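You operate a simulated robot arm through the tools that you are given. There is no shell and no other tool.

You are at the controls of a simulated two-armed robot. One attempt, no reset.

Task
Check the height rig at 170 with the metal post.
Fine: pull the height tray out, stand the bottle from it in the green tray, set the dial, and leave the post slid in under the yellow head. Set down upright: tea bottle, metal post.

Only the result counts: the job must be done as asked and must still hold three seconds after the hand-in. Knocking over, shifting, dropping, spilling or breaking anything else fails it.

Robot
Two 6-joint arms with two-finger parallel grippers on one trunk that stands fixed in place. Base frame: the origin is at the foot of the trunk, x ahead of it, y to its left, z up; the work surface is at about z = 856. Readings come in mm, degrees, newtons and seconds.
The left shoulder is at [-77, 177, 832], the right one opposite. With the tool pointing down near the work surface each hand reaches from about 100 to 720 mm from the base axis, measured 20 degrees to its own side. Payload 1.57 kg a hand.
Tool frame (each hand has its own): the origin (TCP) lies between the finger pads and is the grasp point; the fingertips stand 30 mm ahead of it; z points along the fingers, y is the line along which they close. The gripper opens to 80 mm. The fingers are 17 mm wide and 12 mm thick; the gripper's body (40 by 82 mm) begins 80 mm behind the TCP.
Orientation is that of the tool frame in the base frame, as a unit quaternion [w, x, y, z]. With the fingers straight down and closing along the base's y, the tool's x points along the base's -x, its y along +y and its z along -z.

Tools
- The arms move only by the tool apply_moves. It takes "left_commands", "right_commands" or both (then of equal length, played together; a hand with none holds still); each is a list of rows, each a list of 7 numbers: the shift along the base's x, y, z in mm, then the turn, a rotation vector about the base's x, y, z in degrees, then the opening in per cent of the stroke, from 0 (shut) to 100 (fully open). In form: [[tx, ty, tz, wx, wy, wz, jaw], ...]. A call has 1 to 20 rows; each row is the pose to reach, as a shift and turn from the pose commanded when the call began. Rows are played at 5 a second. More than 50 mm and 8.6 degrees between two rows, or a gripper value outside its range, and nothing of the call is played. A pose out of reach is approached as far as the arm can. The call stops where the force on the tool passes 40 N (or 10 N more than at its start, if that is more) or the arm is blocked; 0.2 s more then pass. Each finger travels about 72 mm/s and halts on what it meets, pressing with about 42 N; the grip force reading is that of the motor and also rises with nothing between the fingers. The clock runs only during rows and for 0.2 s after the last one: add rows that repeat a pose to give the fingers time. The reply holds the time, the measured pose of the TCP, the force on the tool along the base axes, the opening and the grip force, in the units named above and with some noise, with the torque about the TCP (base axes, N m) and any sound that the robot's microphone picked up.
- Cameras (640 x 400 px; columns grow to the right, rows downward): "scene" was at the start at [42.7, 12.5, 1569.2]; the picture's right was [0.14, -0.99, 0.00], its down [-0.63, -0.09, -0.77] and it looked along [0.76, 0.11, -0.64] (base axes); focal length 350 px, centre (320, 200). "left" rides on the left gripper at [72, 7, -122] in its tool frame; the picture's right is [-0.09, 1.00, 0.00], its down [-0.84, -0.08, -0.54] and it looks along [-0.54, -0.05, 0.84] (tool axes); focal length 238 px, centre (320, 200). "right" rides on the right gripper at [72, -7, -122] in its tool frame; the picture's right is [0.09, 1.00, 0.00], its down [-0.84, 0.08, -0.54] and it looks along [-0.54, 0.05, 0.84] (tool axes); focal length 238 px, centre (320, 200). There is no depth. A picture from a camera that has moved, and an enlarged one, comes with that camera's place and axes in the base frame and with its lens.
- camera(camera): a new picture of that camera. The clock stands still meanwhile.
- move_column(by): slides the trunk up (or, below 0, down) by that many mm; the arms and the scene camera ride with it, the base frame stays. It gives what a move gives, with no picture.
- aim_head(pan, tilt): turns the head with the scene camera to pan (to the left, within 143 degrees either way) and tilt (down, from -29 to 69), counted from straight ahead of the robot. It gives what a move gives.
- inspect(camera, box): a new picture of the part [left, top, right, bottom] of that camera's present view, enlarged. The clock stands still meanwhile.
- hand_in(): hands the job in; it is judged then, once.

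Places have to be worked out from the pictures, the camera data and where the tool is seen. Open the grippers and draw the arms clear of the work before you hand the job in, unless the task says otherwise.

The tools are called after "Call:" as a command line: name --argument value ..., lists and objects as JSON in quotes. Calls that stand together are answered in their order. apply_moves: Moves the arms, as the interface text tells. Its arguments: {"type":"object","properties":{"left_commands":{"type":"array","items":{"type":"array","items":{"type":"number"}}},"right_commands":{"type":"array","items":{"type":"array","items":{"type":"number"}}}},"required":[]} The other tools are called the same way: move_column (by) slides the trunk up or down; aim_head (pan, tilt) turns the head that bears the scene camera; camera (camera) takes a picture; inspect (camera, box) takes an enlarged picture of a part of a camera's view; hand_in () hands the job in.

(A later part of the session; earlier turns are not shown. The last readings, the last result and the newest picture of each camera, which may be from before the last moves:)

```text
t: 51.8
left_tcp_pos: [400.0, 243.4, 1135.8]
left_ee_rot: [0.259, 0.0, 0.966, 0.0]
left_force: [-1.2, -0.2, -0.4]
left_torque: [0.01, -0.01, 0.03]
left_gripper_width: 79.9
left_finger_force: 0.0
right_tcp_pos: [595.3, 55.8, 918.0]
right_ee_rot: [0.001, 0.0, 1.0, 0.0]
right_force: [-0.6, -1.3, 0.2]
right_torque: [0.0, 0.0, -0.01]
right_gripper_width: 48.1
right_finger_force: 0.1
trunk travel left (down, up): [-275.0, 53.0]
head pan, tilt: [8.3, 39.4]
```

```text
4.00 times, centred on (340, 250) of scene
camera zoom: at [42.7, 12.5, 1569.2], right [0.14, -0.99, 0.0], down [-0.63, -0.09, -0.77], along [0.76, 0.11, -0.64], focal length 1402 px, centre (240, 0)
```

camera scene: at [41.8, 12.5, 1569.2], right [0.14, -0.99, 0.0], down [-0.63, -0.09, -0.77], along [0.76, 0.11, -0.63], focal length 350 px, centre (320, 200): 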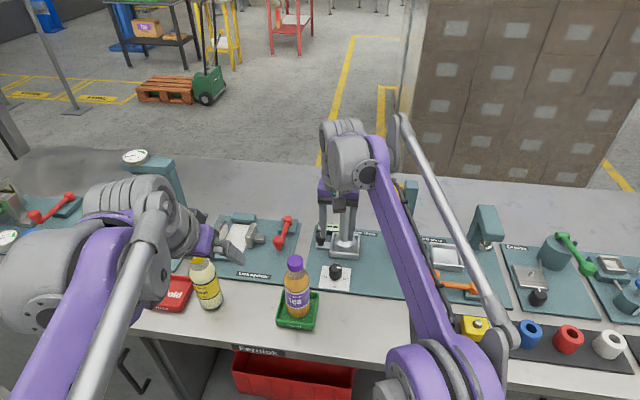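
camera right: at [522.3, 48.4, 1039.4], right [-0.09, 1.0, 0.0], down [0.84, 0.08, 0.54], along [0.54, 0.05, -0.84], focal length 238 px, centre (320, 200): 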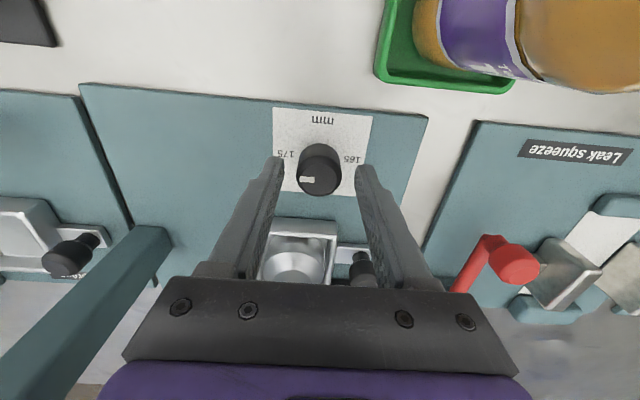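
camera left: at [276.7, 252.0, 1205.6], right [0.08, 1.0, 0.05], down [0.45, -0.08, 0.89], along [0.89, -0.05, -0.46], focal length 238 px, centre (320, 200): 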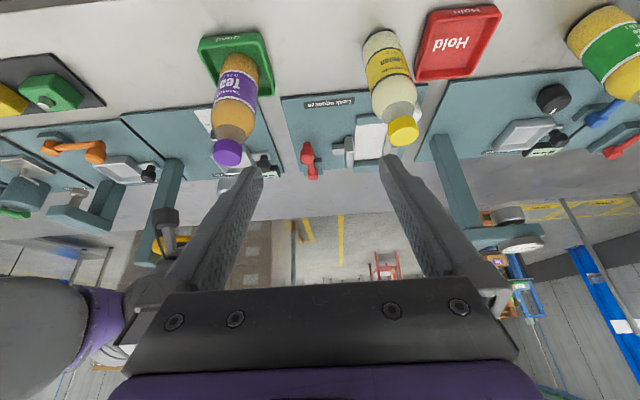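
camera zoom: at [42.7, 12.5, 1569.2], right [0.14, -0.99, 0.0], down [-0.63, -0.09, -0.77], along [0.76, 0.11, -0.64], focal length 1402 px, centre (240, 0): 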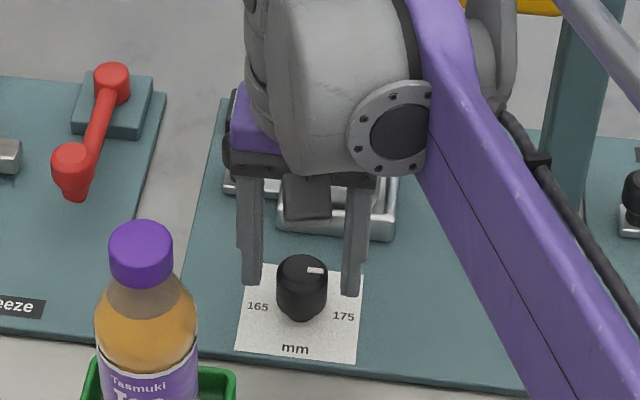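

The finger ends are down beside the dial. I'll zoom to verify the centring before closing.

Call:
inspect --camera "right" --box '[260, 100, 380, 220]'

```text
3.33 times, centred on (320, 160) of right
camera zoom: at [522.3, 48.4, 1039.4], right [-0.09, 1.0, 0.0], down [0.84, 0.08, 0.54], along [0.54, 0.05, -0.84], focal length 794 px, centre (320, 333)
```

zoom: 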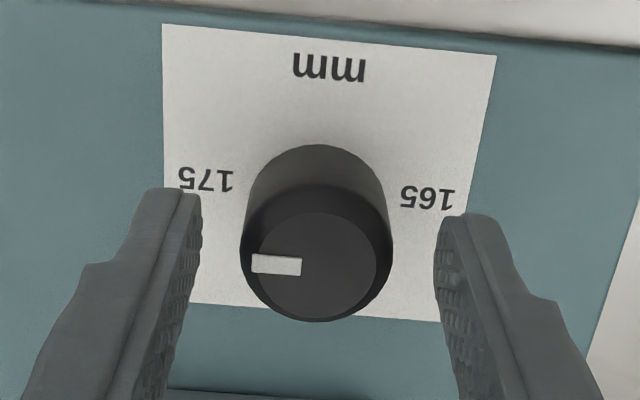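

Combining the views, the dial's axis is at about (596, 55) and its top at z≈900 (board top ≈861). I go 16 mm lower, 1 mm further in x, and close on the dial.

Call:
apply_moves --right_commands '[[1, 0, -6, 0, 0, 0, 60], [1, 0, -12, 0, 0, 0, 60], [1, 0, -16, 0, 0, 0, 60], [1, 0, -16, 0, 0, 0, 45], [1, 0, -16, 0, 0, 0, 25], [1, 0, -16, 0, 0, 0, 25], [1, 0, -16, 0, 0, 0, 25]]'

Call:
inspect --camera "right" --box '[260, 100, 380, 220]'

```text
t: 53.4
left_tcp_pos: [399.1, 245.4, 1135.4]
left_ee_rot: [0.259, 0.001, 0.966, 0.0]
left_force: [-0.6, 0.0, -0.1]
left_torque: [0.01, -0.01, 0.01]
left_gripper_width: 80.1
left_finger_force: 0.0
right_tcp_pos: [595.2, 54.6, 901.7]
right_ee_rot: [-0.001, 0.0, 1.0, 0.0]
right_force: [0.2, 2.0, -3.2]
right_torque: [0.09, -0.18, -0.01]
right_gripper_width: 31.1
right_finger_force: 40.0
trunk travel left (down, up): [-275.0, 53.0]
head pan, tilt: [8.3, 39.4]
```

```text
3.33 times, centred on (320, 160) of right
camera zoom: at [523.2, 47.9, 1022.9], right [-0.09, 1.0, 0.0], down [0.84, 0.08, 0.54], along [0.54, 0.05, -0.84], focal length 794 px, centre (320, 333)
```

zoom: 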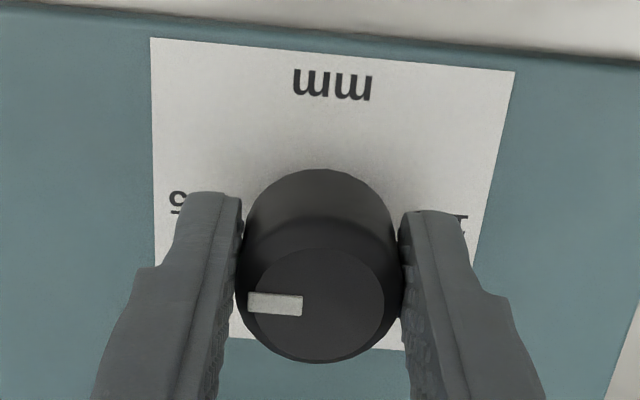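

The jaws hold the dial (31 mm). I turn it a first 16° counter-clockwise as a test.

Call:
apply_moves --right_commands '[[0, 0, 0, 0, 0, 5, 25], [0, 0, 0, 0, 0, 10, 25], [0, 0, 0, 0, 0, 16, 25], [0, 0, 0, 0, 0, 16, 25]]'

Call:
inspect --camera "right" --box '[260, 100, 380, 220]'

Call:
inspect --camera "scene" --box '[290, 200, 390, 300]'

```text
t: 54.4
left_tcp_pos: [399.7, 245.4, 1133.9]
left_ee_rot: [0.258, 0.0, 0.966, 0.0]
left_force: [-0.1, 0.3, 0.1]
left_torque: [-0.04, -0.01, -0.03]
left_gripper_width: 80.0
left_finger_force: 0.1
right_tcp_pos: [596.1, 54.6, 902.0]
right_ee_rot: [0.0, -0.139, 0.99, 0.001]
right_force: [-5.0, -3.5, -11.0]
right_torque: [-0.06, -0.09, 0.0]
right_gripper_width: 31.4
right_finger_force: 39.8
trunk travel left (down, up): [-275.0, 53.0]
head pan, tilt: [8.3, 39.4]
```

```text
3.33 times, centred on (320, 160) of right
camera zoom: at [528.0, 27.7, 1022.9], right [-0.36, 0.93, 0.0], down [0.78, 0.31, 0.54], along [0.5, 0.2, -0.84], focal length 794 px, centre (320, 333)
```

zoom: 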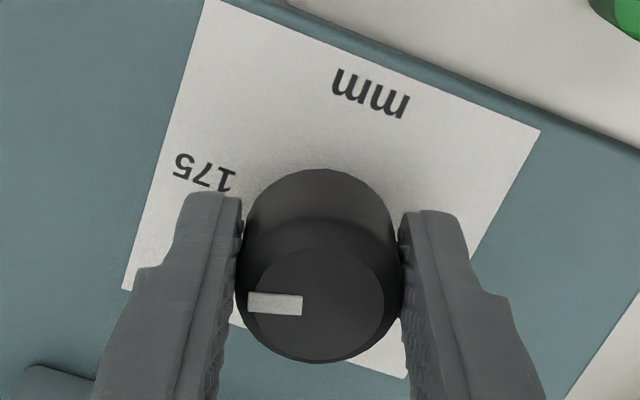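

```text
4.00 times, centred on (340, 250) of scene
camera zoom: at [43.1, 12.2, 1569.1], right [0.14, -0.99, 0.0], down [-0.63, -0.09, -0.77], along [0.76, 0.11, -0.64], focal length 1402 px, centre (240, 0)
```

zoom: 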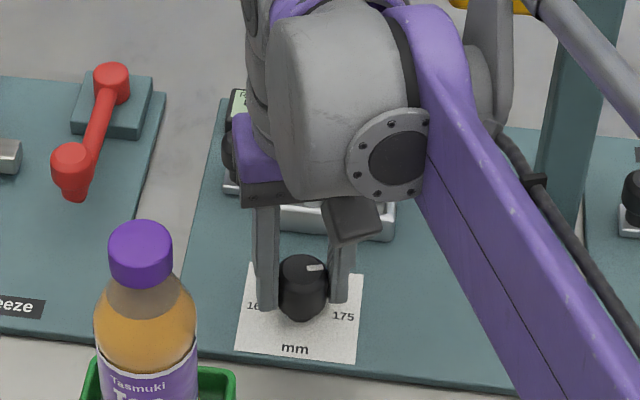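

The dial turns with the hand. I turn it on to 90° in all.

Call:
apply_moves --right_commands '[[0, 0, 0, 0, 0, 8, 25], [0, 0, 0, 0, 0, 16, 25], [0, 0, 0, 0, 0, 24, 25], [0, 0, 0, 0, 0, 32, 25], [0, 0, 0, 0, 0, 40, 25], [0, 0, 0, 0, 0, 48, 25], [0, 0, 0, 0, 0, 56, 25], [0, 0, 0, 0, 0, 63, 25], [0, 0, 0, 0, 0, 69, 25], [0, 0, 0, 0, 0, 74, 25], [0, 0, 0, 0, 0, 74, 25]]'

Call:
inspect --camera "right" --box '[250, 80, 390, 220]'

Call:
inspect --camera "scene" --box '[290, 200, 390, 300]'

```text
t: 56.8
left_tcp_pos: [401.8, 243.8, 1135.2]
left_ee_rot: [0.258, 0.001, 0.966, 0.0]
left_force: [-1.0, 0.1, -0.5]
left_torque: [0.02, -0.03, 0.03]
left_gripper_width: 80.0
left_finger_force: 0.1
right_tcp_pos: [598.4, 52.4, 902.0]
right_ee_rot: [-0.001, 0.707, -0.707, -0.001]
right_force: [15.9, -16.0, -4.3]
right_torque: [-0.32, -0.6, -0.03]
right_gripper_width: 31.7
right_finger_force: 40.2
trunk travel left (down, up): [-275.0, 53.0]
head pan, tilt: [8.3, 39.4]
```

```text
2.86 times, centred on (320, 150) of right
camera zoom: at [604.0, -19.7, 1022.9], right [-1.0, -0.09, 0.0], down [-0.08, 0.84, 0.54], along [-0.05, 0.54, -0.84], focal length 681 px, centre (320, 343)
```

zoom: 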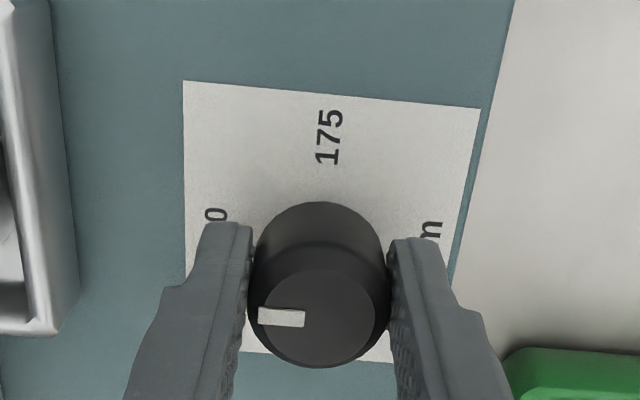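

```text
4.00 times, centred on (340, 250) of scene
camera zoom: at [45.3, 10.4, 1569.2], right [0.14, -0.99, 0.0], down [-0.63, -0.09, -0.77], along [0.76, 0.11, -0.64], focal length 1402 px, centre (240, 0)
```

zoom: 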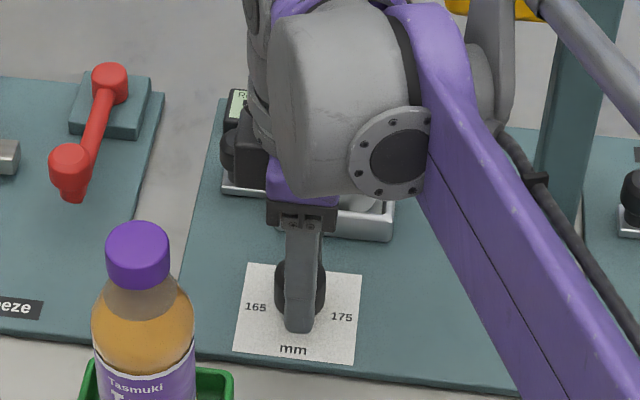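

The hand has turned by 90° and the pointer looks towards 170. There is about 16 N of side load, so I relax it by following it a few millimetres before opening.

Call:
apply_moves --right_commands '[[1.5, -1.5, 0, 0, 0, 0, 25], [3, -3, 0, 0, 0, 0, 25], [3, -3, 0, 0, 0, 0, 25]]'

```text
t: 57.6
left_tcp_pos: [399.9, 244.8, 1134.0]
left_ee_rot: [0.259, 0.001, 0.966, 0.0]
left_force: [0.4, 0.0, 0.1]
left_torque: [0.01, 0.01, 0.02]
left_gripper_width: 80.2
left_finger_force: 0.1
right_tcp_pos: [599.3, 53.1, 902.8]
right_ee_rot: [-0.001, -0.706, 0.708, 0.001]
right_force: [-6.7, -6.7, -12.1]
right_torque: [-0.46, 0.41, 0.01]
right_gripper_width: 31.4
right_finger_force: 40.3
trunk travel left (down, up): [-275.0, 53.0]
head pan, tilt: [8.3, 39.4]
```

Nearly relaxed; one more small correction, then I open the jaws and rise straight up a little to inspect the dial.

Call:
apply_moves --right_commands '[[-0.9, -2, -0.5, 0, 0, 0, 25], [-0.9, -2, -0.5, 0, 0, 0, 25], [-0.9, -2, -0.5, 0, 0, 0, 45], [-0.9, -2, -0.5, 0, 0, 0, 60], [-0.9, -2, -0.5, 0, 0, 0, 60]]'

Call:
inspect --camera "right" --box '[250, 80, 390, 220]'

```text
t: 58.8
left_tcp_pos: [398.0, 244.7, 1135.1]
left_ee_rot: [0.258, 0.0, 0.966, 0.0]
left_force: [0.4, -0.2, 1.1]
left_torque: [-0.03, -0.03, 0.02]
left_gripper_width: 80.1
left_finger_force: 0.0
right_tcp_pos: [598.0, 49.9, 901.7]
right_ee_rot: [0.0, -0.707, 0.707, 0.0]
right_force: [-0.4, 0.2, -1.0]
right_torque: [0.0, -0.04, -0.01]
right_gripper_width: 48.2
right_finger_force: 0.1
trunk travel left (down, up): [-275.0, 53.0]
head pan, tilt: [8.3, 39.4]
```

```text
2.86 times, centred on (320, 150) of right
camera zoom: at [603.7, -22.2, 1022.7], right [-1.0, -0.09, 0.0], down [-0.08, 0.84, 0.54], along [-0.05, 0.54, -0.84], focal length 681 px, centre (320, 343)
```

zoom: 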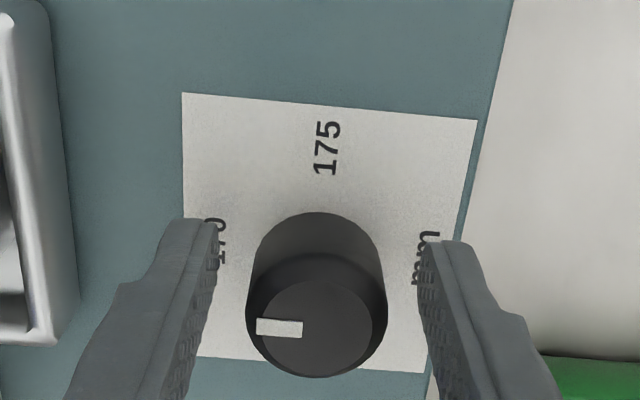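

The pointer sits towards 170. I raise the right hand, bring it back and away to the right, and then check the dial with the scene camera.

Call:
apply_moves --right_commands '[[0, 0, 15, 0, 0, 0, 60], [0, 0, 45, 0, 0, 0, 60], [0, 0, 85, 0, 0, 0, 60], [-10, 0, 125, 0, 0, -6, 60], [-35, -15, 155, 0, 0, -14, 60], [-65, -35, 180, 0, 0, -22, 60], [-95, -60, 200, 0, 0, -30, 60], [-120, -90, 220, 0, 0, -38, 60], [-140, -125, 235, 0, 0, -46, 60], [-155, -165, 245, 0, 0, -54, 60], [-165, -208, 255, 0, 0, -62, 60], [-170, -252, 265, 0, 0, -70, 60], [-175, -298, 275, 0, 0, -78, 60], [-180, -340, 285, 0, 0, -86, 80], [-180, -350, 285, 0, 0, -90, 100]]'

Call:
camera --camera "scene"

Call:
inspect --camera "scene" --box '[305, 230, 365, 300]'

```text
t: 62.0
left_tcp_pos: [399.5, 244.7, 1135.2]
left_ee_rot: [0.258, 0.0, 0.966, 0.001]
left_force: [0.1, -0.6, 0.8]
left_torque: [-0.01, 0.02, 0.06]
left_gripper_width: 80.0
left_finger_force: 0.1
right_tcp_pos: [417.1, -299.4, 1187.0]
right_ee_rot: [-0.001, 0.001, 1.0, 0.001]
right_force: [0.8, -0.1, 0.0]
right_torque: [-0.01, -0.03, -0.03]
right_gripper_width: 80.2
right_finger_force: 0.2
trunk travel left (down, up): [-275.0, 53.0]
head pan, tilt: [8.3, 39.4]
```

```text
taken
camera scene: at [42.7, 12.7, 1569.2], right [0.14, -0.99, 0.0], down [-0.63, -0.09, -0.77], along [0.76, 0.11, -0.64], focal length 350 px, centre (320, 200)
```

scene: 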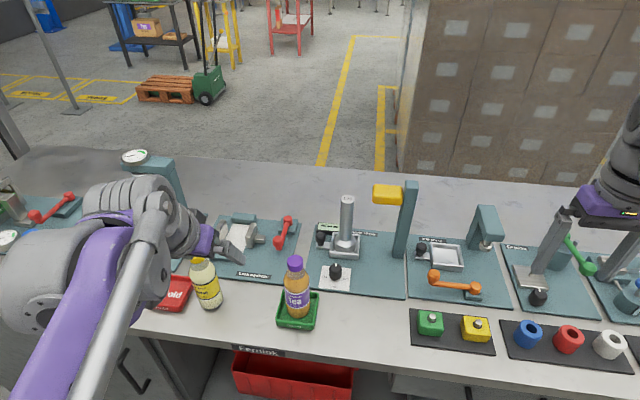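

```text
5.71 times, centred on (335, 265) of scene
camera zoom: at [42.7, 12.7, 1569.2], right [0.14, -0.99, 0.0], down [-0.63, -0.09, -0.77], along [0.76, 0.11, -0.64], focal length 2003 px, centre (234, -171)
```

zoom: 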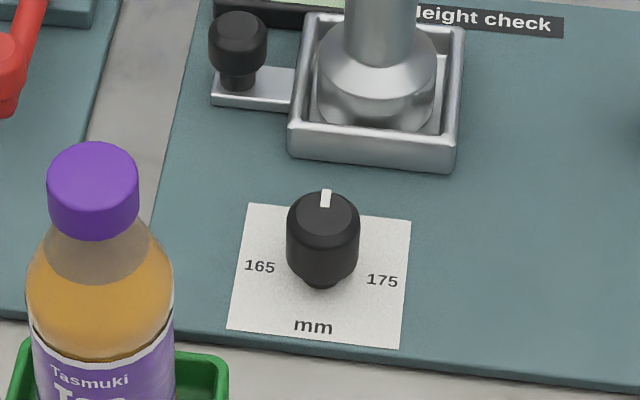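

The dial now points away from the robot, at 170. I'll zoom hard to check the pointer's angle and the post's stand.

Call:
inspect --camera "scene" --box '[318, 257, 352, 292]'

Call:
inspect --camera "scene" --box '[310, 180, 400, 270]'

Call:
camera --camera "right"

```text
11.43 times, centred on (335, 274) of scene
camera zoom: at [42.7, 12.7, 1569.2], right [0.14, -0.99, 0.0], down [-0.63, -0.09, -0.77], along [0.76, 0.11, -0.64], focal length 4005 px, centre (149, -651)
```

zoom: 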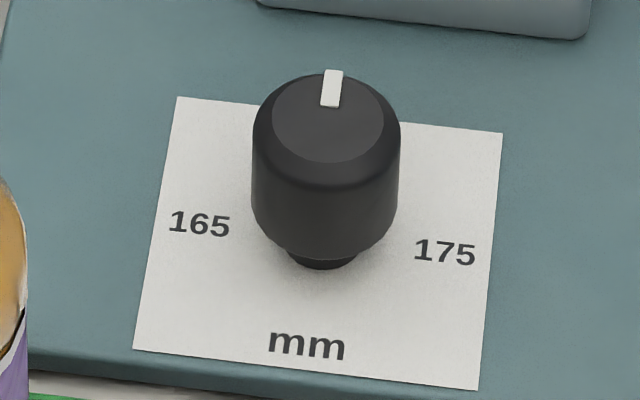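

```text
4.44 times, centred on (355, 225) of scene
camera zoom: at [42.7, 12.7, 1569.2], right [0.14, -0.99, 0.0], down [-0.63, -0.09, -0.77], along [0.76, 0.11, -0.64], focal length 1558 px, centre (164, 89)
```

zoom: 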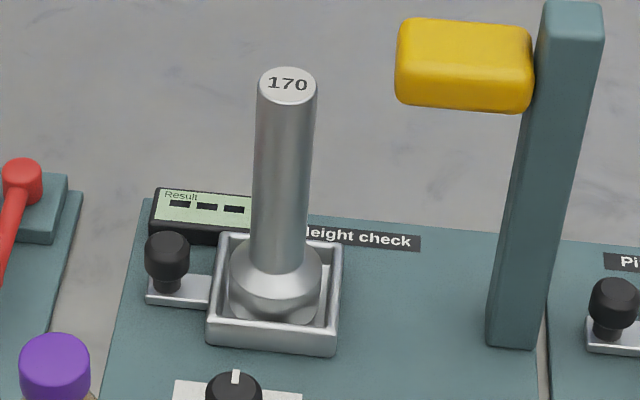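

```text
taken
camera right: at [345.6, -306.8, 1308.1], right [-0.09, 1.0, 0.0], down [0.84, 0.08, 0.54], along [0.54, 0.05, -0.84], focal length 238 px, centre (320, 200)
```

right: 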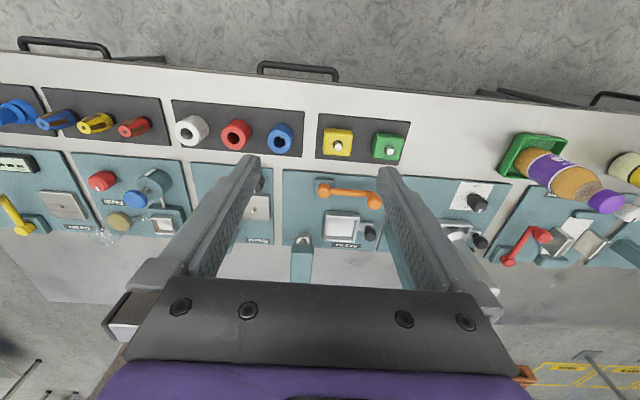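

The pointer is within about 2° of 170 and the post stands squarely in the tray. Next, the left hand goes back, high over the bottle, to in front of the tray's knob.

Call:
apply_moves --left_commands '[[30, -10, 25, 0, 0, 0, 80], [70, -25, 35, 0, 0, 0, 60], [110, -45, 35, 0, 0, 0, 45], [145, -70, 35, 0, 0, 0, 45], [175, -95, 30, 0, 0, 0, 45], [200, -118, 15, 0, 0, 0, 45], [215, -135, -15, 0, 0, 0, 45], [222, -141, -55, 0, 0, 0, 45], [222, -141, -98, 0, 0, 0, 45], [222, -141, -116, 0, 0, 0, 45], [222, -141, -116, 0, 0, 0, 45]]'

Call:
camera --camera "left"

Call:
camera --camera "scene"

Call:
camera --camera "right"

```text
t: 64.4
left_tcp_pos: [621.8, 104.7, 1017.7]
left_ee_rot: [0.26, -0.001, 0.966, 0.0]
left_force: [0.0, 0.2, -0.3]
left_torque: [-0.01, 0.03, 0.01]
left_gripper_width: 35.9
left_finger_force: 0.1
right_tcp_pos: [418.5, -299.0, 1186.5]
right_ee_rot: [0.0, 0.0, 1.0, 0.001]
right_force: [0.6, 0.4, 0.5]
right_torque: [0.0, -0.02, -0.03]
right_gripper_width: 79.9
right_finger_force: 0.0
trunk travel left (down, up): [-275.0, 53.0]
head pan, tilt: [8.3, 39.4]
```

```text
taken
camera left: at [499.7, 111.1, 1088.1], right [0.08, 1.0, 0.05], down [0.45, -0.08, 0.89], along [0.89, -0.05, -0.46], focal length 238 px, centre (320, 200)
```

left: 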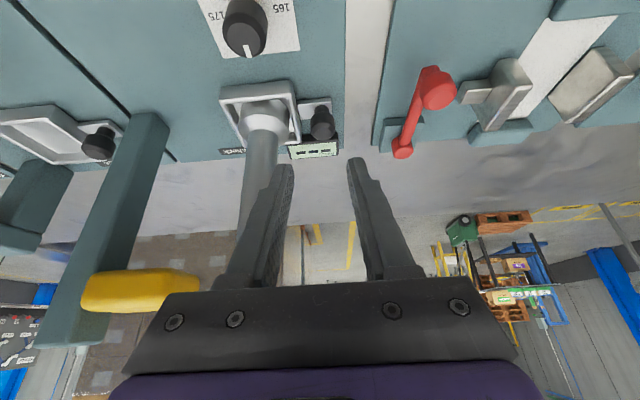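

```text
taken
camera scene: at [42.8, 12.6, 1569.2], right [0.14, -0.99, 0.0], down [-0.63, -0.09, -0.77], along [0.76, 0.11, -0.64], focal length 350 px, centre (320, 200)
```

scene: 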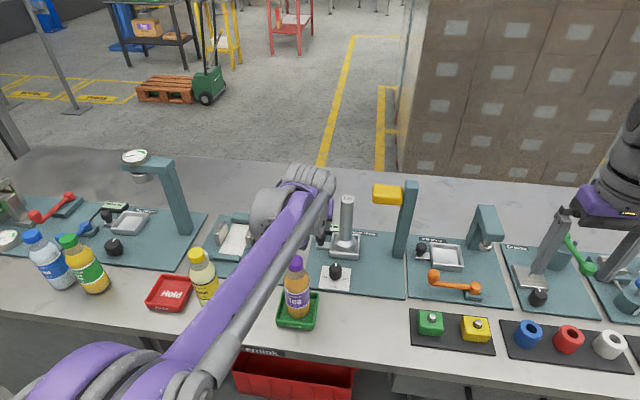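

```text
taken
camera right: at [345.7, -306.6, 1308.0], right [-0.09, 1.0, 0.0], down [0.84, 0.08, 0.54], along [0.54, 0.05, -0.84], focal length 238 px, centre (320, 200)
```

right: 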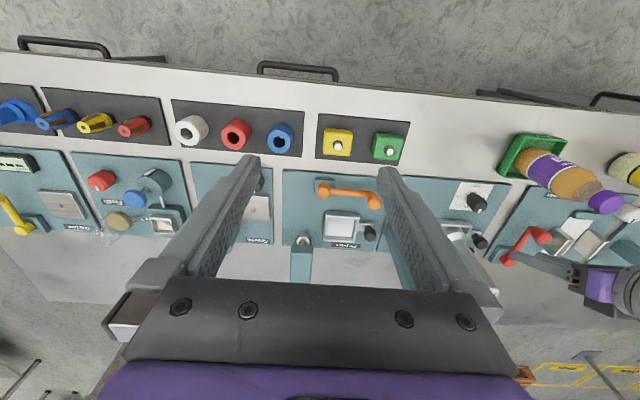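

The left camera sees dial, post and knob. I'll zoom on each: first the dial's pointer angle, then the knob.

Call:
inspect --camera "left" --box '[190, 0, 310, 70]'

Call:
inspect --camera "left" --box '[200, 60, 400, 200]'

```text
5.33 times, centred on (250, 35) of left
camera zoom: at [499.7, 111.1, 1088.1], right [0.08, 1.0, 0.05], down [0.45, -0.08, 0.89], along [0.89, -0.05, -0.46], focal length 1271 px, centre (693, 1080)
```

zoom: 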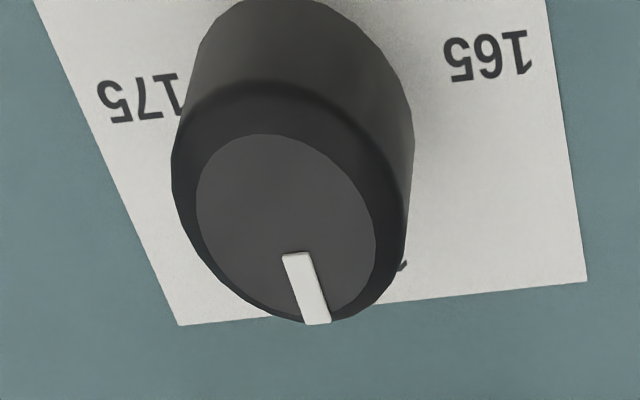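

```text
2.86 times, centred on (300, 130) of left
camera zoom: at [499.7, 111.1, 1088.1], right [0.08, 1.0, 0.05], down [0.45, -0.08, 0.89], along [0.89, -0.05, -0.46], focal length 681 px, centre (377, 400)
```

zoom: 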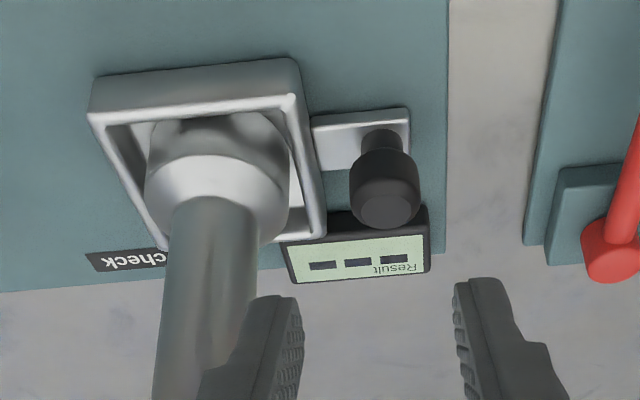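

The dial reads 170 within a degree or so in both views. The knob is at about (689, 105). I bring the jaws (36 mm) around it as before.

Call:
apply_moves --left_commands '[[14, 0.3, -24, 0, 0, 0, 45], [28, 0.3, -47, 0, 0, 0, 45], [40, 0.3, -68, 0, 0, 0, 45], [50, 0.3, -85, 0, 0, 0, 45], [55, 0.3, -92, 0, 0, 0, 45], [55, 0.3, -92, 0, 0, 0, 45]]'

Call:
inspect --camera "left" --box '[200, 80, 440, 230]'

```text
t: 65.2
left_tcp_pos: [660.7, 102.3, 953.6]
left_ee_rot: [0.257, 0.001, 0.966, 0.001]
left_force: [0.1, -1.6, 13.3]
left_torque: [0.36, 1.86, 0.15]
left_gripper_width: 36.0
left_finger_force: 0.1
right_tcp_pos: [417.4, -300.3, 1186.3]
right_ee_rot: [0.001, 0.0, 1.0, 0.0]
right_force: [-0.3, 0.1, 0.5]
right_torque: [-0.03, -0.01, 0.0]
right_gripper_width: 80.0
right_finger_force: 0.1
trunk travel left (down, up): [-275.0, 53.0]
head pan, tilt: [8.3, 39.4]
stopped in row 4 (left hand): the force on the tool passed its limit at 61 N (the readings are from after the stop); the commanded pose is now the measured one
```

```text
2.67 times, centred on (320, 155) of left
camera zoom: at [538.0, 109.9, 1024.5], right [0.08, 1.0, 0.05], down [0.46, -0.08, 0.89], along [0.89, -0.05, -0.46], focal length 636 px, centre (320, 320)
```

zoom: 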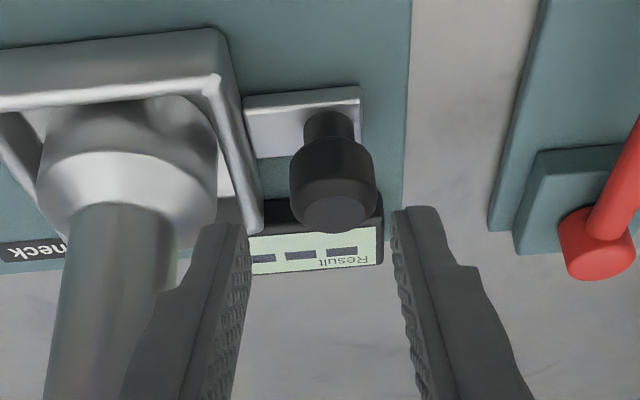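

The hand was stopped by something: the torque puts the contact about 143 mm behind the TCP, where the bottle's cap is, so the camera mount has probably pressed on the bottle. I look at once before moving.

Call:
camera --camera "scene"

Call:
inspect --camera "scene" --box '[240, 200, 380, 340]'

Call:
camera --camera "right"

```text
taken
camera scene: at [42.1, 12.3, 1569.3], right [0.14, -0.99, 0.0], down [-0.63, -0.09, -0.77], along [0.76, 0.11, -0.63], focal length 350 px, centre (320, 200)
```

scene: 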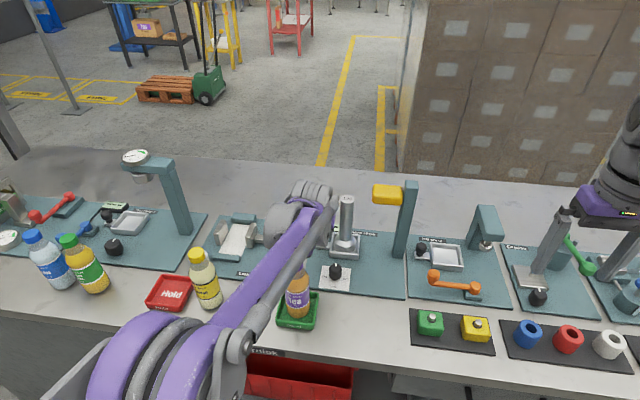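

```text
2.86 times, centred on (310, 270) of scene
camera zoom: at [42.1, 12.3, 1569.3], right [0.14, -0.99, 0.0], down [-0.63, -0.09, -0.77], along [0.76, 0.11, -0.63], focal length 1001 px, centre (349, 0)
```

zoom: 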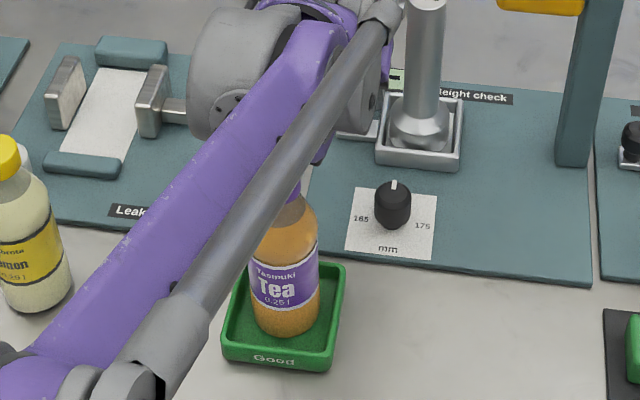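

```text
taken
camera right: at [345.3, -306.9, 1308.1], right [-0.09, 1.0, 0.0], down [0.84, 0.08, 0.54], along [0.54, 0.05, -0.84], focal length 238 px, centre (320, 200)
```

right: 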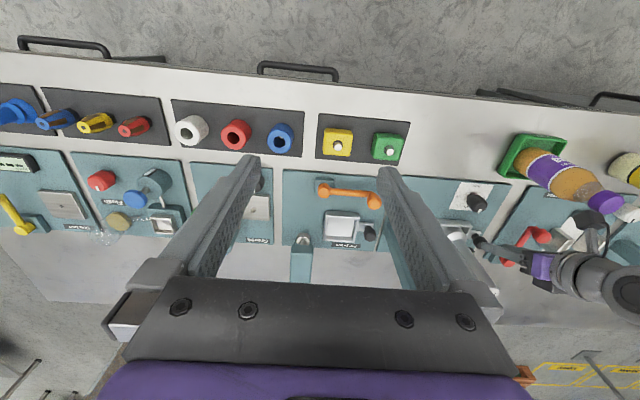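

The bottle still stands in its tray, with about 13 N pressing on its cap. I raise the hand straight up slowly to free it.

Call:
apply_moves --left_commands '[[0, 0, 4, 0, 0, 0, 45], [0, 0, 10, 0, 0, 0, 45], [0, 0, 20, 0, 0, 0, 45], [0, 0, 35, 0, 0, 0, 45], [0, 0, 50, 0, 0, 0, 45]]'

Call:
inspect --camera "scene" --box '[250, 240, 350, 340]'

Call:
inspect --camera "right" --box '[480, 110, 640, 260]'

```text
t: 66.5
left_tcp_pos: [660.3, 102.1, 1002.4]
left_ee_rot: [0.257, 0.001, 0.966, 0.001]
left_force: [-0.2, -0.1, -0.2]
left_torque: [0.01, -0.03, -0.02]
left_gripper_width: 35.7
left_finger_force: 0.0
right_tcp_pos: [418.7, -300.3, 1186.7]
right_ee_rot: [-0.001, 0.0, 1.0, 0.0]
right_force: [-0.2, 0.3, 0.1]
right_torque: [0.03, -0.02, -0.01]
right_gripper_width: 80.0
right_finger_force: 0.1
trunk travel left (down, up): [-275.0, 53.0]
head pan, tilt: [8.3, 39.4]
```

```text
4.00 times, centred on (300, 290) of scene
camera zoom: at [42.6, 12.5, 1569.2], right [0.14, -0.99, 0.0], down [-0.63, -0.09, -0.77], along [0.76, 0.11, -0.64], focal length 1402 px, centre (400, -160)
```

zoom: 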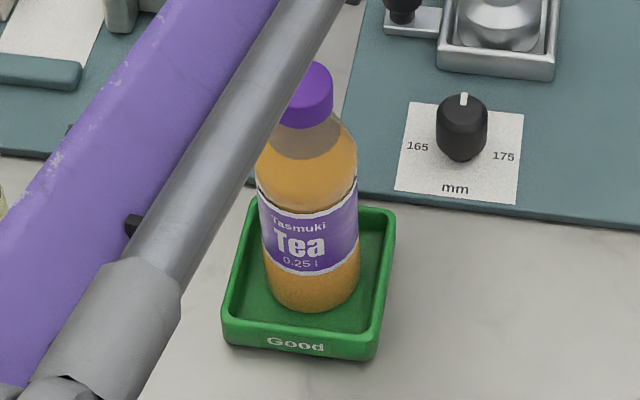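

```text
2.67 times, centred on (560, 185) of right
camera zoom: at [345.6, -306.6, 1308.0], right [-0.09, 1.0, 0.0], down [0.84, 0.08, 0.54], along [0.54, 0.05, -0.84], focal length 636 px, centre (-320, 240)
```

zoom: 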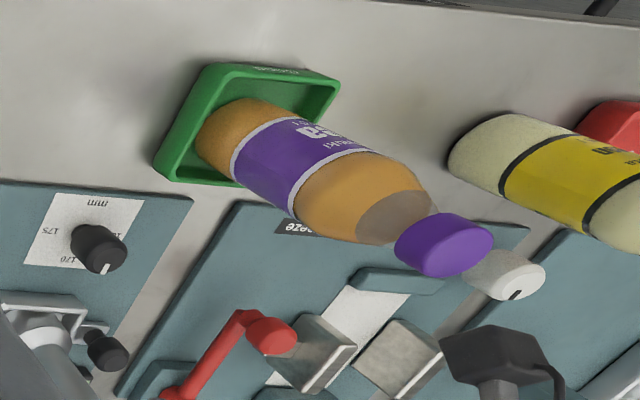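

Nothing was knocked over: the bottle stands upright in the green tray, and the post is in place. To stay clear of the bottle, I'll use less tilt (15°) and instead push the knob from its left side with closed fingers. First I move up and left and look around.

Call:
apply_moves --left_commands '[[3, 8, 25, 0, 0, 0, 45], [8, 20, 45, 0, 5, 0, 30], [14, 32, 58, 0, 10, 0, 10], [24, 43, 62, 0, 15, 0, 0], [24, 43, 62, 0, 15, 0, 0]]'

Call:
camera --camera "scene"

Call:
camera --camera "left"

Call:
inspect --camera "right" --box '[440, 110, 640, 260]'

```text
t: 67.7
left_tcp_pos: [684.2, 146.4, 1064.8]
left_ee_rot: [0.129, 0.002, 0.992, 0.001]
left_force: [0.1, -0.3, 0.9]
left_torque: [0.04, 0.01, 0.02]
left_gripper_width: 0.0
left_finger_force: 20.8
right_tcp_pos: [417.4, -299.1, 1187.7]
right_ee_rot: [0.001, -0.001, 1.0, 0.0]
right_force: [-0.3, -0.3, -0.9]
right_torque: [-0.01, 0.03, -0.01]
right_gripper_width: 80.1
right_finger_force: 0.0
trunk travel left (down, up): [-275.0, 53.0]
head pan, tilt: [8.3, 39.4]
```

```text
taken
camera scene: at [41.5, 12.2, 1569.2], right [0.14, -0.99, 0.0], down [-0.63, -0.09, -0.77], along [0.76, 0.11, -0.63], focal length 350 px, centre (320, 200)
```

scene: 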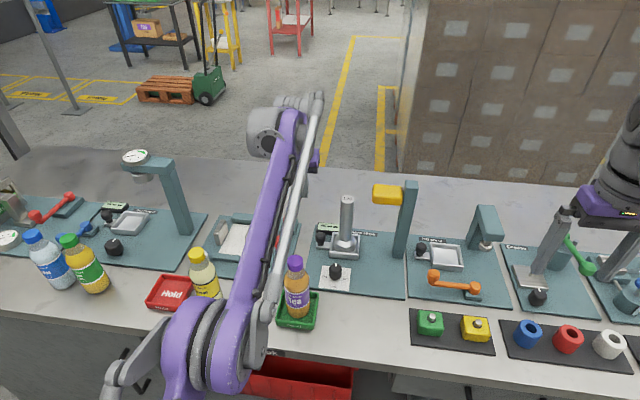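

```text
taken
camera left: at [583.9, 153.2, 1165.7], right [0.09, 1.0, 0.03], down [0.67, -0.08, 0.74], along [0.74, -0.05, -0.67], focal length 238 px, centre (320, 200)
```

left: 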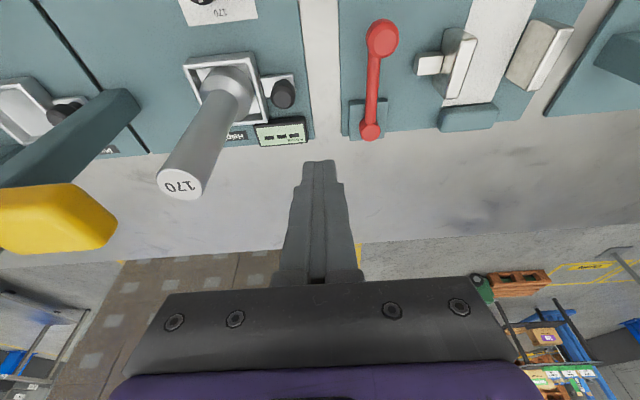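

```text
2.67 times, centred on (540, 185) of right
camera zoom: at [344.7, -306.9, 1308.1], right [-0.09, 1.0, 0.0], down [0.84, 0.08, 0.54], along [0.54, 0.05, -0.84], focal length 636 px, centre (-267, 240)
```

zoom: 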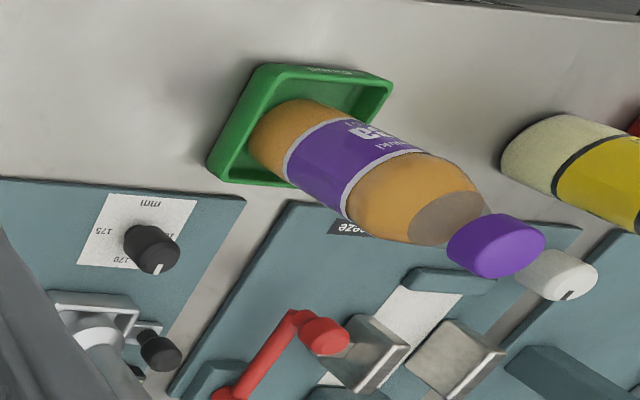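

The reach is fine at 15° tilt. I'll zoom on the bottle once more to check that it's upright and well inside its tray.

Call:
inspect --camera "scene" --box '[255, 245, 345, 335]'

Call:
inspect --camera "left" --box '[160, 30, 420, 210]'

```text
4.44 times, centred on (300, 290) of scene
camera zoom: at [41.5, 12.2, 1569.2], right [0.14, -0.99, 0.0], down [-0.63, -0.09, -0.77], along [0.76, 0.11, -0.63], focal length 1558 px, centre (409, -200)
```

zoom: 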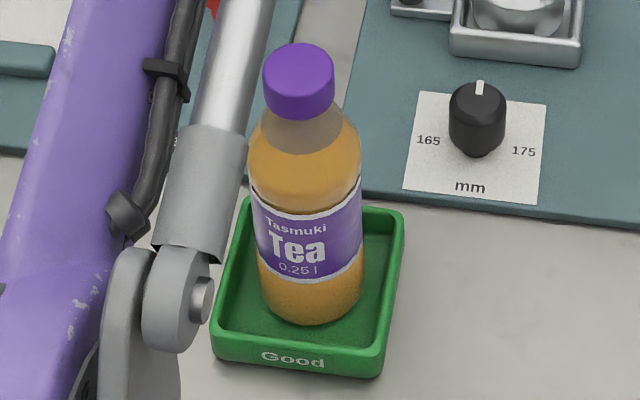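

```text
2.22 times, centred on (290, 120) of left
camera zoom: at [583.9, 153.2, 1165.7], right [0.09, 1.0, 0.03], down [0.67, -0.08, 0.74], along [0.74, -0.05, -0.67], focal length 530 px, centre (387, 378)
```

zoom: 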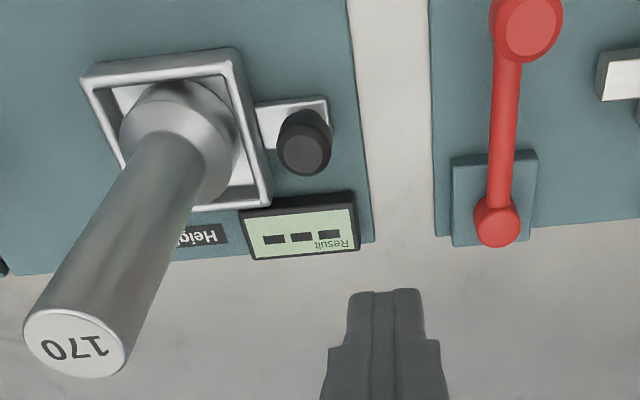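

The bottle is upright and well inside its tray. Now I lower the closed left fingers to the left of the tray's knob, well clear of it and of the bottle.

Call:
apply_moves --left_commands '[[2, 1, -30, 0, 0, 0, 0], [4, 1, -60, 0, 0, 0, 0], [6, 1, -90, 0, 0, 0, 0], [6.5, 1, -112, 0, 0, 0, 0], [6.5, 1, -130, 0, 0, 0, 0], [6.5, 1, -130, 0, 0, 0, 0]]'

Call:
camera --camera "left"

Call:
camera --camera "scene"

```text
t: 69.0
left_tcp_pos: [691.8, 147.8, 935.3]
left_ee_rot: [0.13, 0.001, 0.992, 0.001]
left_force: [0.4, -0.2, -0.8]
left_torque: [0.01, 0.0, -0.01]
left_gripper_width: 0.0
left_finger_force: 21.2
right_tcp_pos: [417.0, -299.5, 1187.4]
right_ee_rot: [0.0, 0.0, 1.0, -0.001]
right_force: [-0.2, -0.5, 0.2]
right_torque: [0.06, 0.05, -0.01]
right_gripper_width: 79.9
right_finger_force: 0.0
trunk travel left (down, up): [-275.0, 53.0]
head pan, tilt: [8.3, 39.4]
```

```text
taken
camera left: at [591.7, 153.7, 1034.6], right [0.09, 1.0, 0.03], down [0.67, -0.08, 0.74], along [0.74, -0.05, -0.67], focal length 238 px, centre (320, 200)
```

left: 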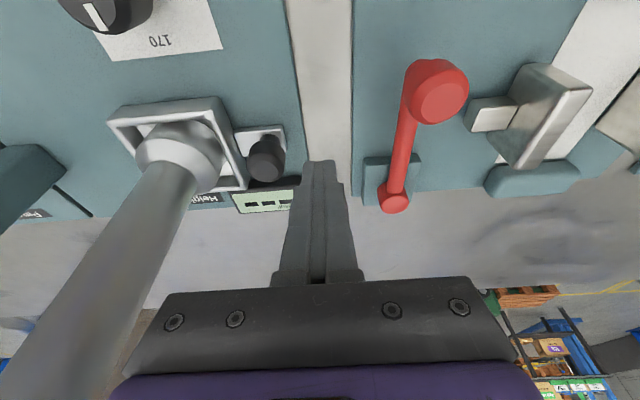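

```text
taken
camera scene: at [42.5, 12.5, 1569.2], right [0.14, -0.99, 0.0], down [-0.63, -0.09, -0.77], along [0.76, 0.11, -0.64], focal length 350 px, centre (320, 200)
```

scene: 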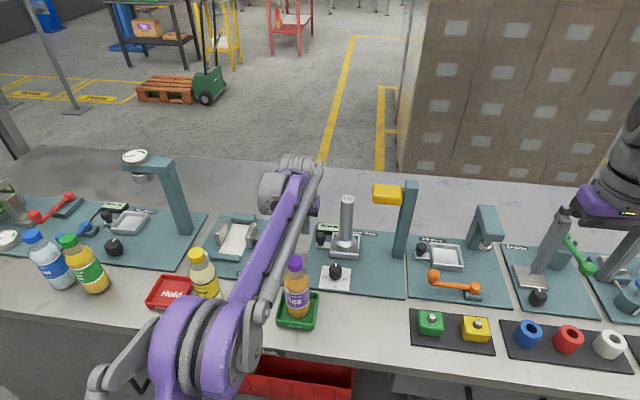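

The fingers are left of the knob. I'll zoom to compare the finger ends with the knob before going down and pushing.

Call:
inspect --camera "left" --box '[200, 90, 400, 220]'

Call:
inspect --camera "scene" --box '[255, 180, 385, 310]'

```text
3.08 times, centred on (300, 155) of left
camera zoom: at [591.7, 153.7, 1034.6], right [0.09, 1.0, 0.03], down [0.67, -0.08, 0.74], along [0.74, -0.05, -0.67], focal length 733 px, centre (382, 338)
```

zoom: 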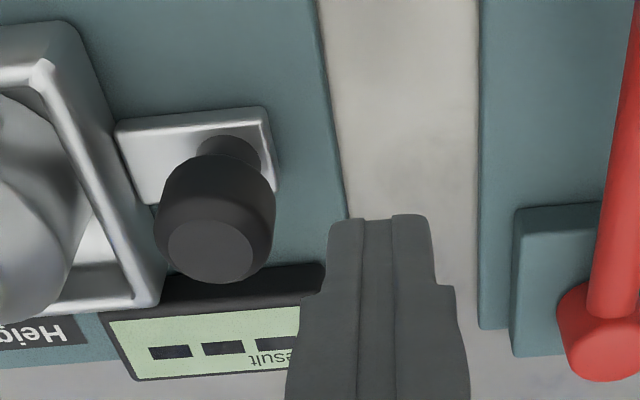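

```text
3.08 times, centred on (320, 245) of scene
camera zoom: at [42.5, 12.5, 1569.2], right [0.14, -0.99, 0.0], down [-0.63, -0.09, -0.77], along [0.76, 0.11, -0.64], focal length 1078 px, centre (320, 62)
```

zoom: 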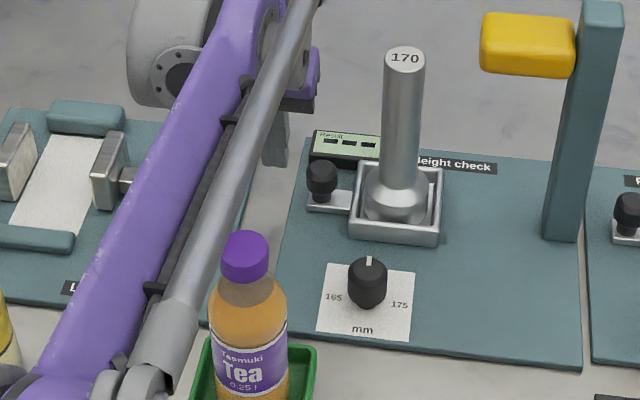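

The closed fingers line up with the knob in x. I go 21 mm further down and then move right until I touch the knob.

Call:
apply_moves --left_commands '[[-1, 0, -8, 0, 0, 0, 0], [-1, 0, -16, 0, 0, 0, 0], [-1, 0, -21, 0, 0, 0, 0], [-1, -3, -21, 0, 0, 0, 0], [-1, -6, -21, 0, 0, 0, 0], [-1, -9, -21, 0, 0, 0, 0], [-1, -11, -21, 0, 0, 0, 0], [-1, -13, -21, 0, 0, 0, 0], [-1, -13, -21, 0, 0, 0, 0]]'

Call:
inspect --camera "left" --box '[200, 90, 400, 220]'

```text
t: 71.0
left_tcp_pos: [690.3, 133.8, 914.0]
left_ee_rot: [0.128, 0.002, 0.992, 0.001]
left_force: [-0.5, -0.4, 0.4]
left_torque: [-0.01, -0.01, 0.02]
left_gripper_width: 0.1
left_finger_force: 21.3
right_tcp_pos: [418.3, -300.9, 1186.6]
right_ee_rot: [0.0, 0.0, 1.0, -0.001]
right_force: [-0.3, 0.2, 0.1]
right_torque: [0.04, 0.0, 0.02]
right_gripper_width: 80.0
right_finger_force: 0.0
trunk travel left (down, up): [-275.0, 53.0]
head pan, tilt: [8.3, 39.4]
```

```text
3.08 times, centred on (300, 155) of left
camera zoom: at [590.2, 140.7, 1014.2], right [0.09, 1.0, 0.03], down [0.67, -0.08, 0.74], along [0.74, -0.05, -0.67], focal length 733 px, centre (382, 338)
```

zoom: 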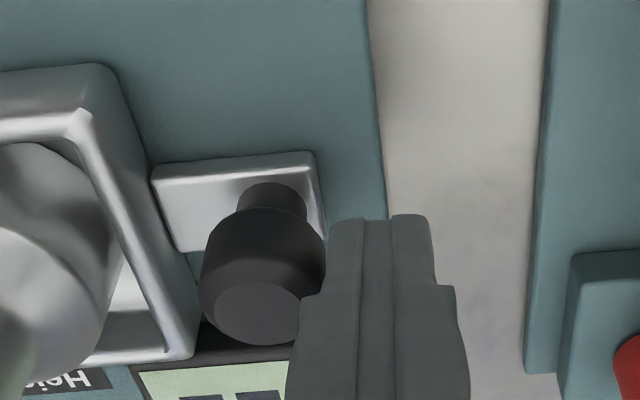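

The fingers are just about touching the knob. I start pushing to the right, slowly.

Call:
apply_moves --left_commands '[[0, -2, 0, 0, 0, 0, 0], [0, -4, 0, 0, 0, 0, 0], [0, -6, 0, 0, 0, 0, 0], [0, -8, 0, 0, 0, 0, 0], [0, -10, 0, 0, 0, 0, 0], [0, -12, 0, 0, 0, 0, 0]]'

Call:
inspect --camera "left" --box '[160, 70, 400, 230]'

Call:
inspect --camera "scene" --box '[255, 180, 415, 310]'

```text
t: 72.5
left_tcp_pos: [691.3, 120.9, 914.1]
left_ee_rot: [0.129, 0.002, 0.992, 0.001]
left_force: [0.8, -0.8, -0.1]
left_torque: [0.01, 0.0, -0.02]
left_gripper_width: 0.1
left_finger_force: 21.0
right_tcp_pos: [419.4, -299.2, 1186.8]
right_ee_rot: [-0.001, 0.0, 1.0, 0.0]
right_force: [-0.5, 0.5, -0.5]
right_torque: [0.02, 0.01, 0.0]
right_gripper_width: 79.8
right_finger_force: 0.1
trunk travel left (down, up): [-275.0, 53.0]
head pan, tilt: [8.3, 39.4]
```

```text
2.50 times, centred on (280, 150) of left
camera zoom: at [590.1, 128.4, 1013.7], right [0.09, 1.0, 0.02], down [0.67, -0.08, 0.74], along [0.74, -0.05, -0.67], focal length 596 px, centre (420, 325)
```

zoom: 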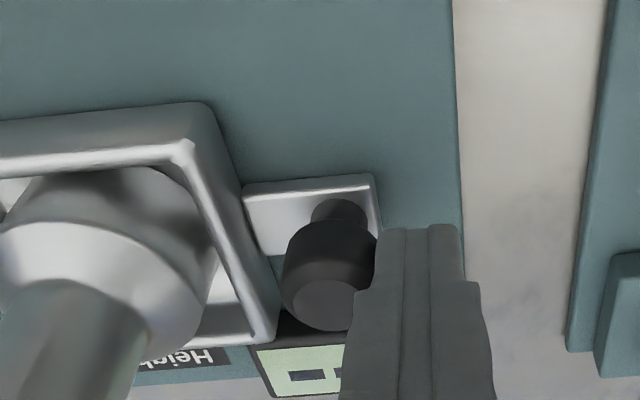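

```text
3.08 times, centred on (335, 245) of scene
camera zoom: at [42.7, 12.4, 1569.2], right [0.14, -0.99, 0.0], down [-0.63, -0.09, -0.77], along [0.76, 0.11, -0.64], focal length 1078 px, centre (274, 62)
```

zoom: 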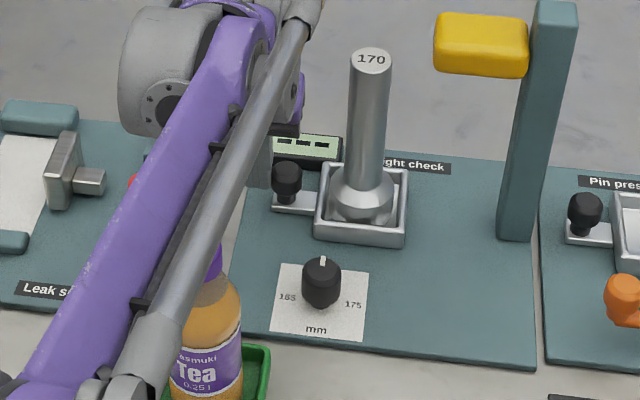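

The tray follows easily and the post rides along upright. I continue pushing slowly.

Call:
apply_moves --left_commands '[[0, -2, 0, 0, 0, 0, 0], [0, -5, 0, 0, 0, 0, 0], [0, -8, 0, 0, 0, 0, 0], [0, -11, 0, 0, 0, 0, 0], [0, -14, 0, 0, 0, 0, 0], [0, -17, 0, 0, 0, 0, 0], [0, -20, 0, 0, 0, 0, 0], [0, -23, 0, 0, 0, 0, 0], [0, -26, 0, 0, 0, 0, 0], [0, -29, 0, 0, 0, 0, 0], [0, -32, 0, 0, 0, 0, 0], [0, -35, 0, 0, 0, 0, 0], [0, -38, 0, 0, 0, 0, 0], [0, -40, 0, 0, 0, 0, 0]]'

Call:
camera --camera "left"

Call:
camera --camera "scene"

Call:
inspect --camera "scene" --box '[300, 170, 420, 290]'

```text
t: 75.5
left_tcp_pos: [690.3, 82.1, 913.1]
left_ee_rot: [0.13, 0.001, 0.992, 0.001]
left_force: [-0.4, -0.3, 0.4]
left_torque: [-0.03, 0.0, -0.01]
left_gripper_width: 0.0
left_finger_force: 21.2
right_tcp_pos: [417.9, -299.6, 1186.0]
right_ee_rot: [0.0, 0.001, 1.0, 0.0]
right_force: [-1.1, 0.4, 0.3]
right_torque: [0.0, 0.0, 0.0]
right_gripper_width: 80.0
right_finger_force: 0.1
trunk travel left (down, up): [-275.0, 53.0]
head pan, tilt: [8.3, 39.4]
```

```text
taken
camera left: at [589.8, 88.9, 1013.9], right [0.09, 1.0, 0.03], down [0.67, -0.08, 0.74], along [0.74, -0.05, -0.67], focal length 238 px, centre (320, 200)
```

left: 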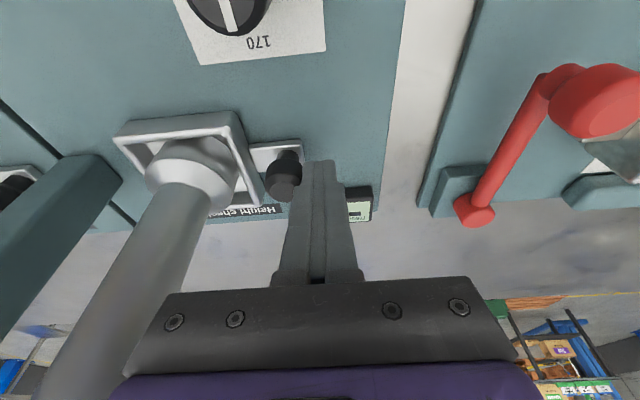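

```text
taken
camera scene: at [42.8, 12.5, 1569.2], right [0.14, -0.99, 0.0], down [-0.63, -0.09, -0.77], along [0.76, 0.11, -0.64], focal length 350 px, centre (320, 200)
```

scene: 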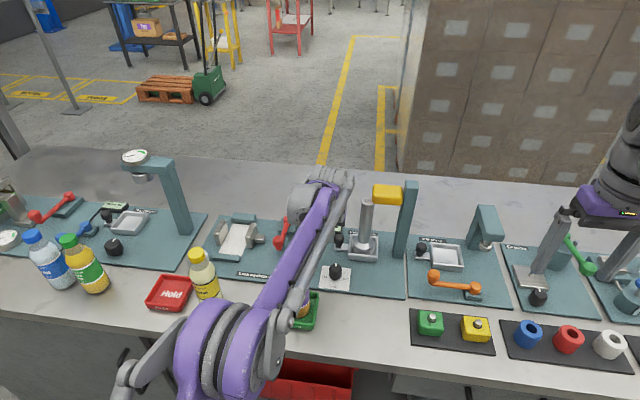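

```text
3.33 times, centred on (360, 230) of scene
camera zoom: at [42.8, 12.5, 1569.2], right [0.14, -0.99, 0.0], down [-0.63, -0.09, -0.77], along [0.76, 0.11, -0.64], focal length 1168 px, centre (187, 100)
```

zoom: 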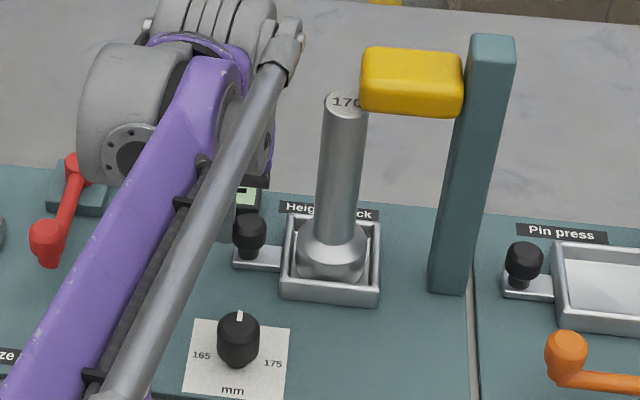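

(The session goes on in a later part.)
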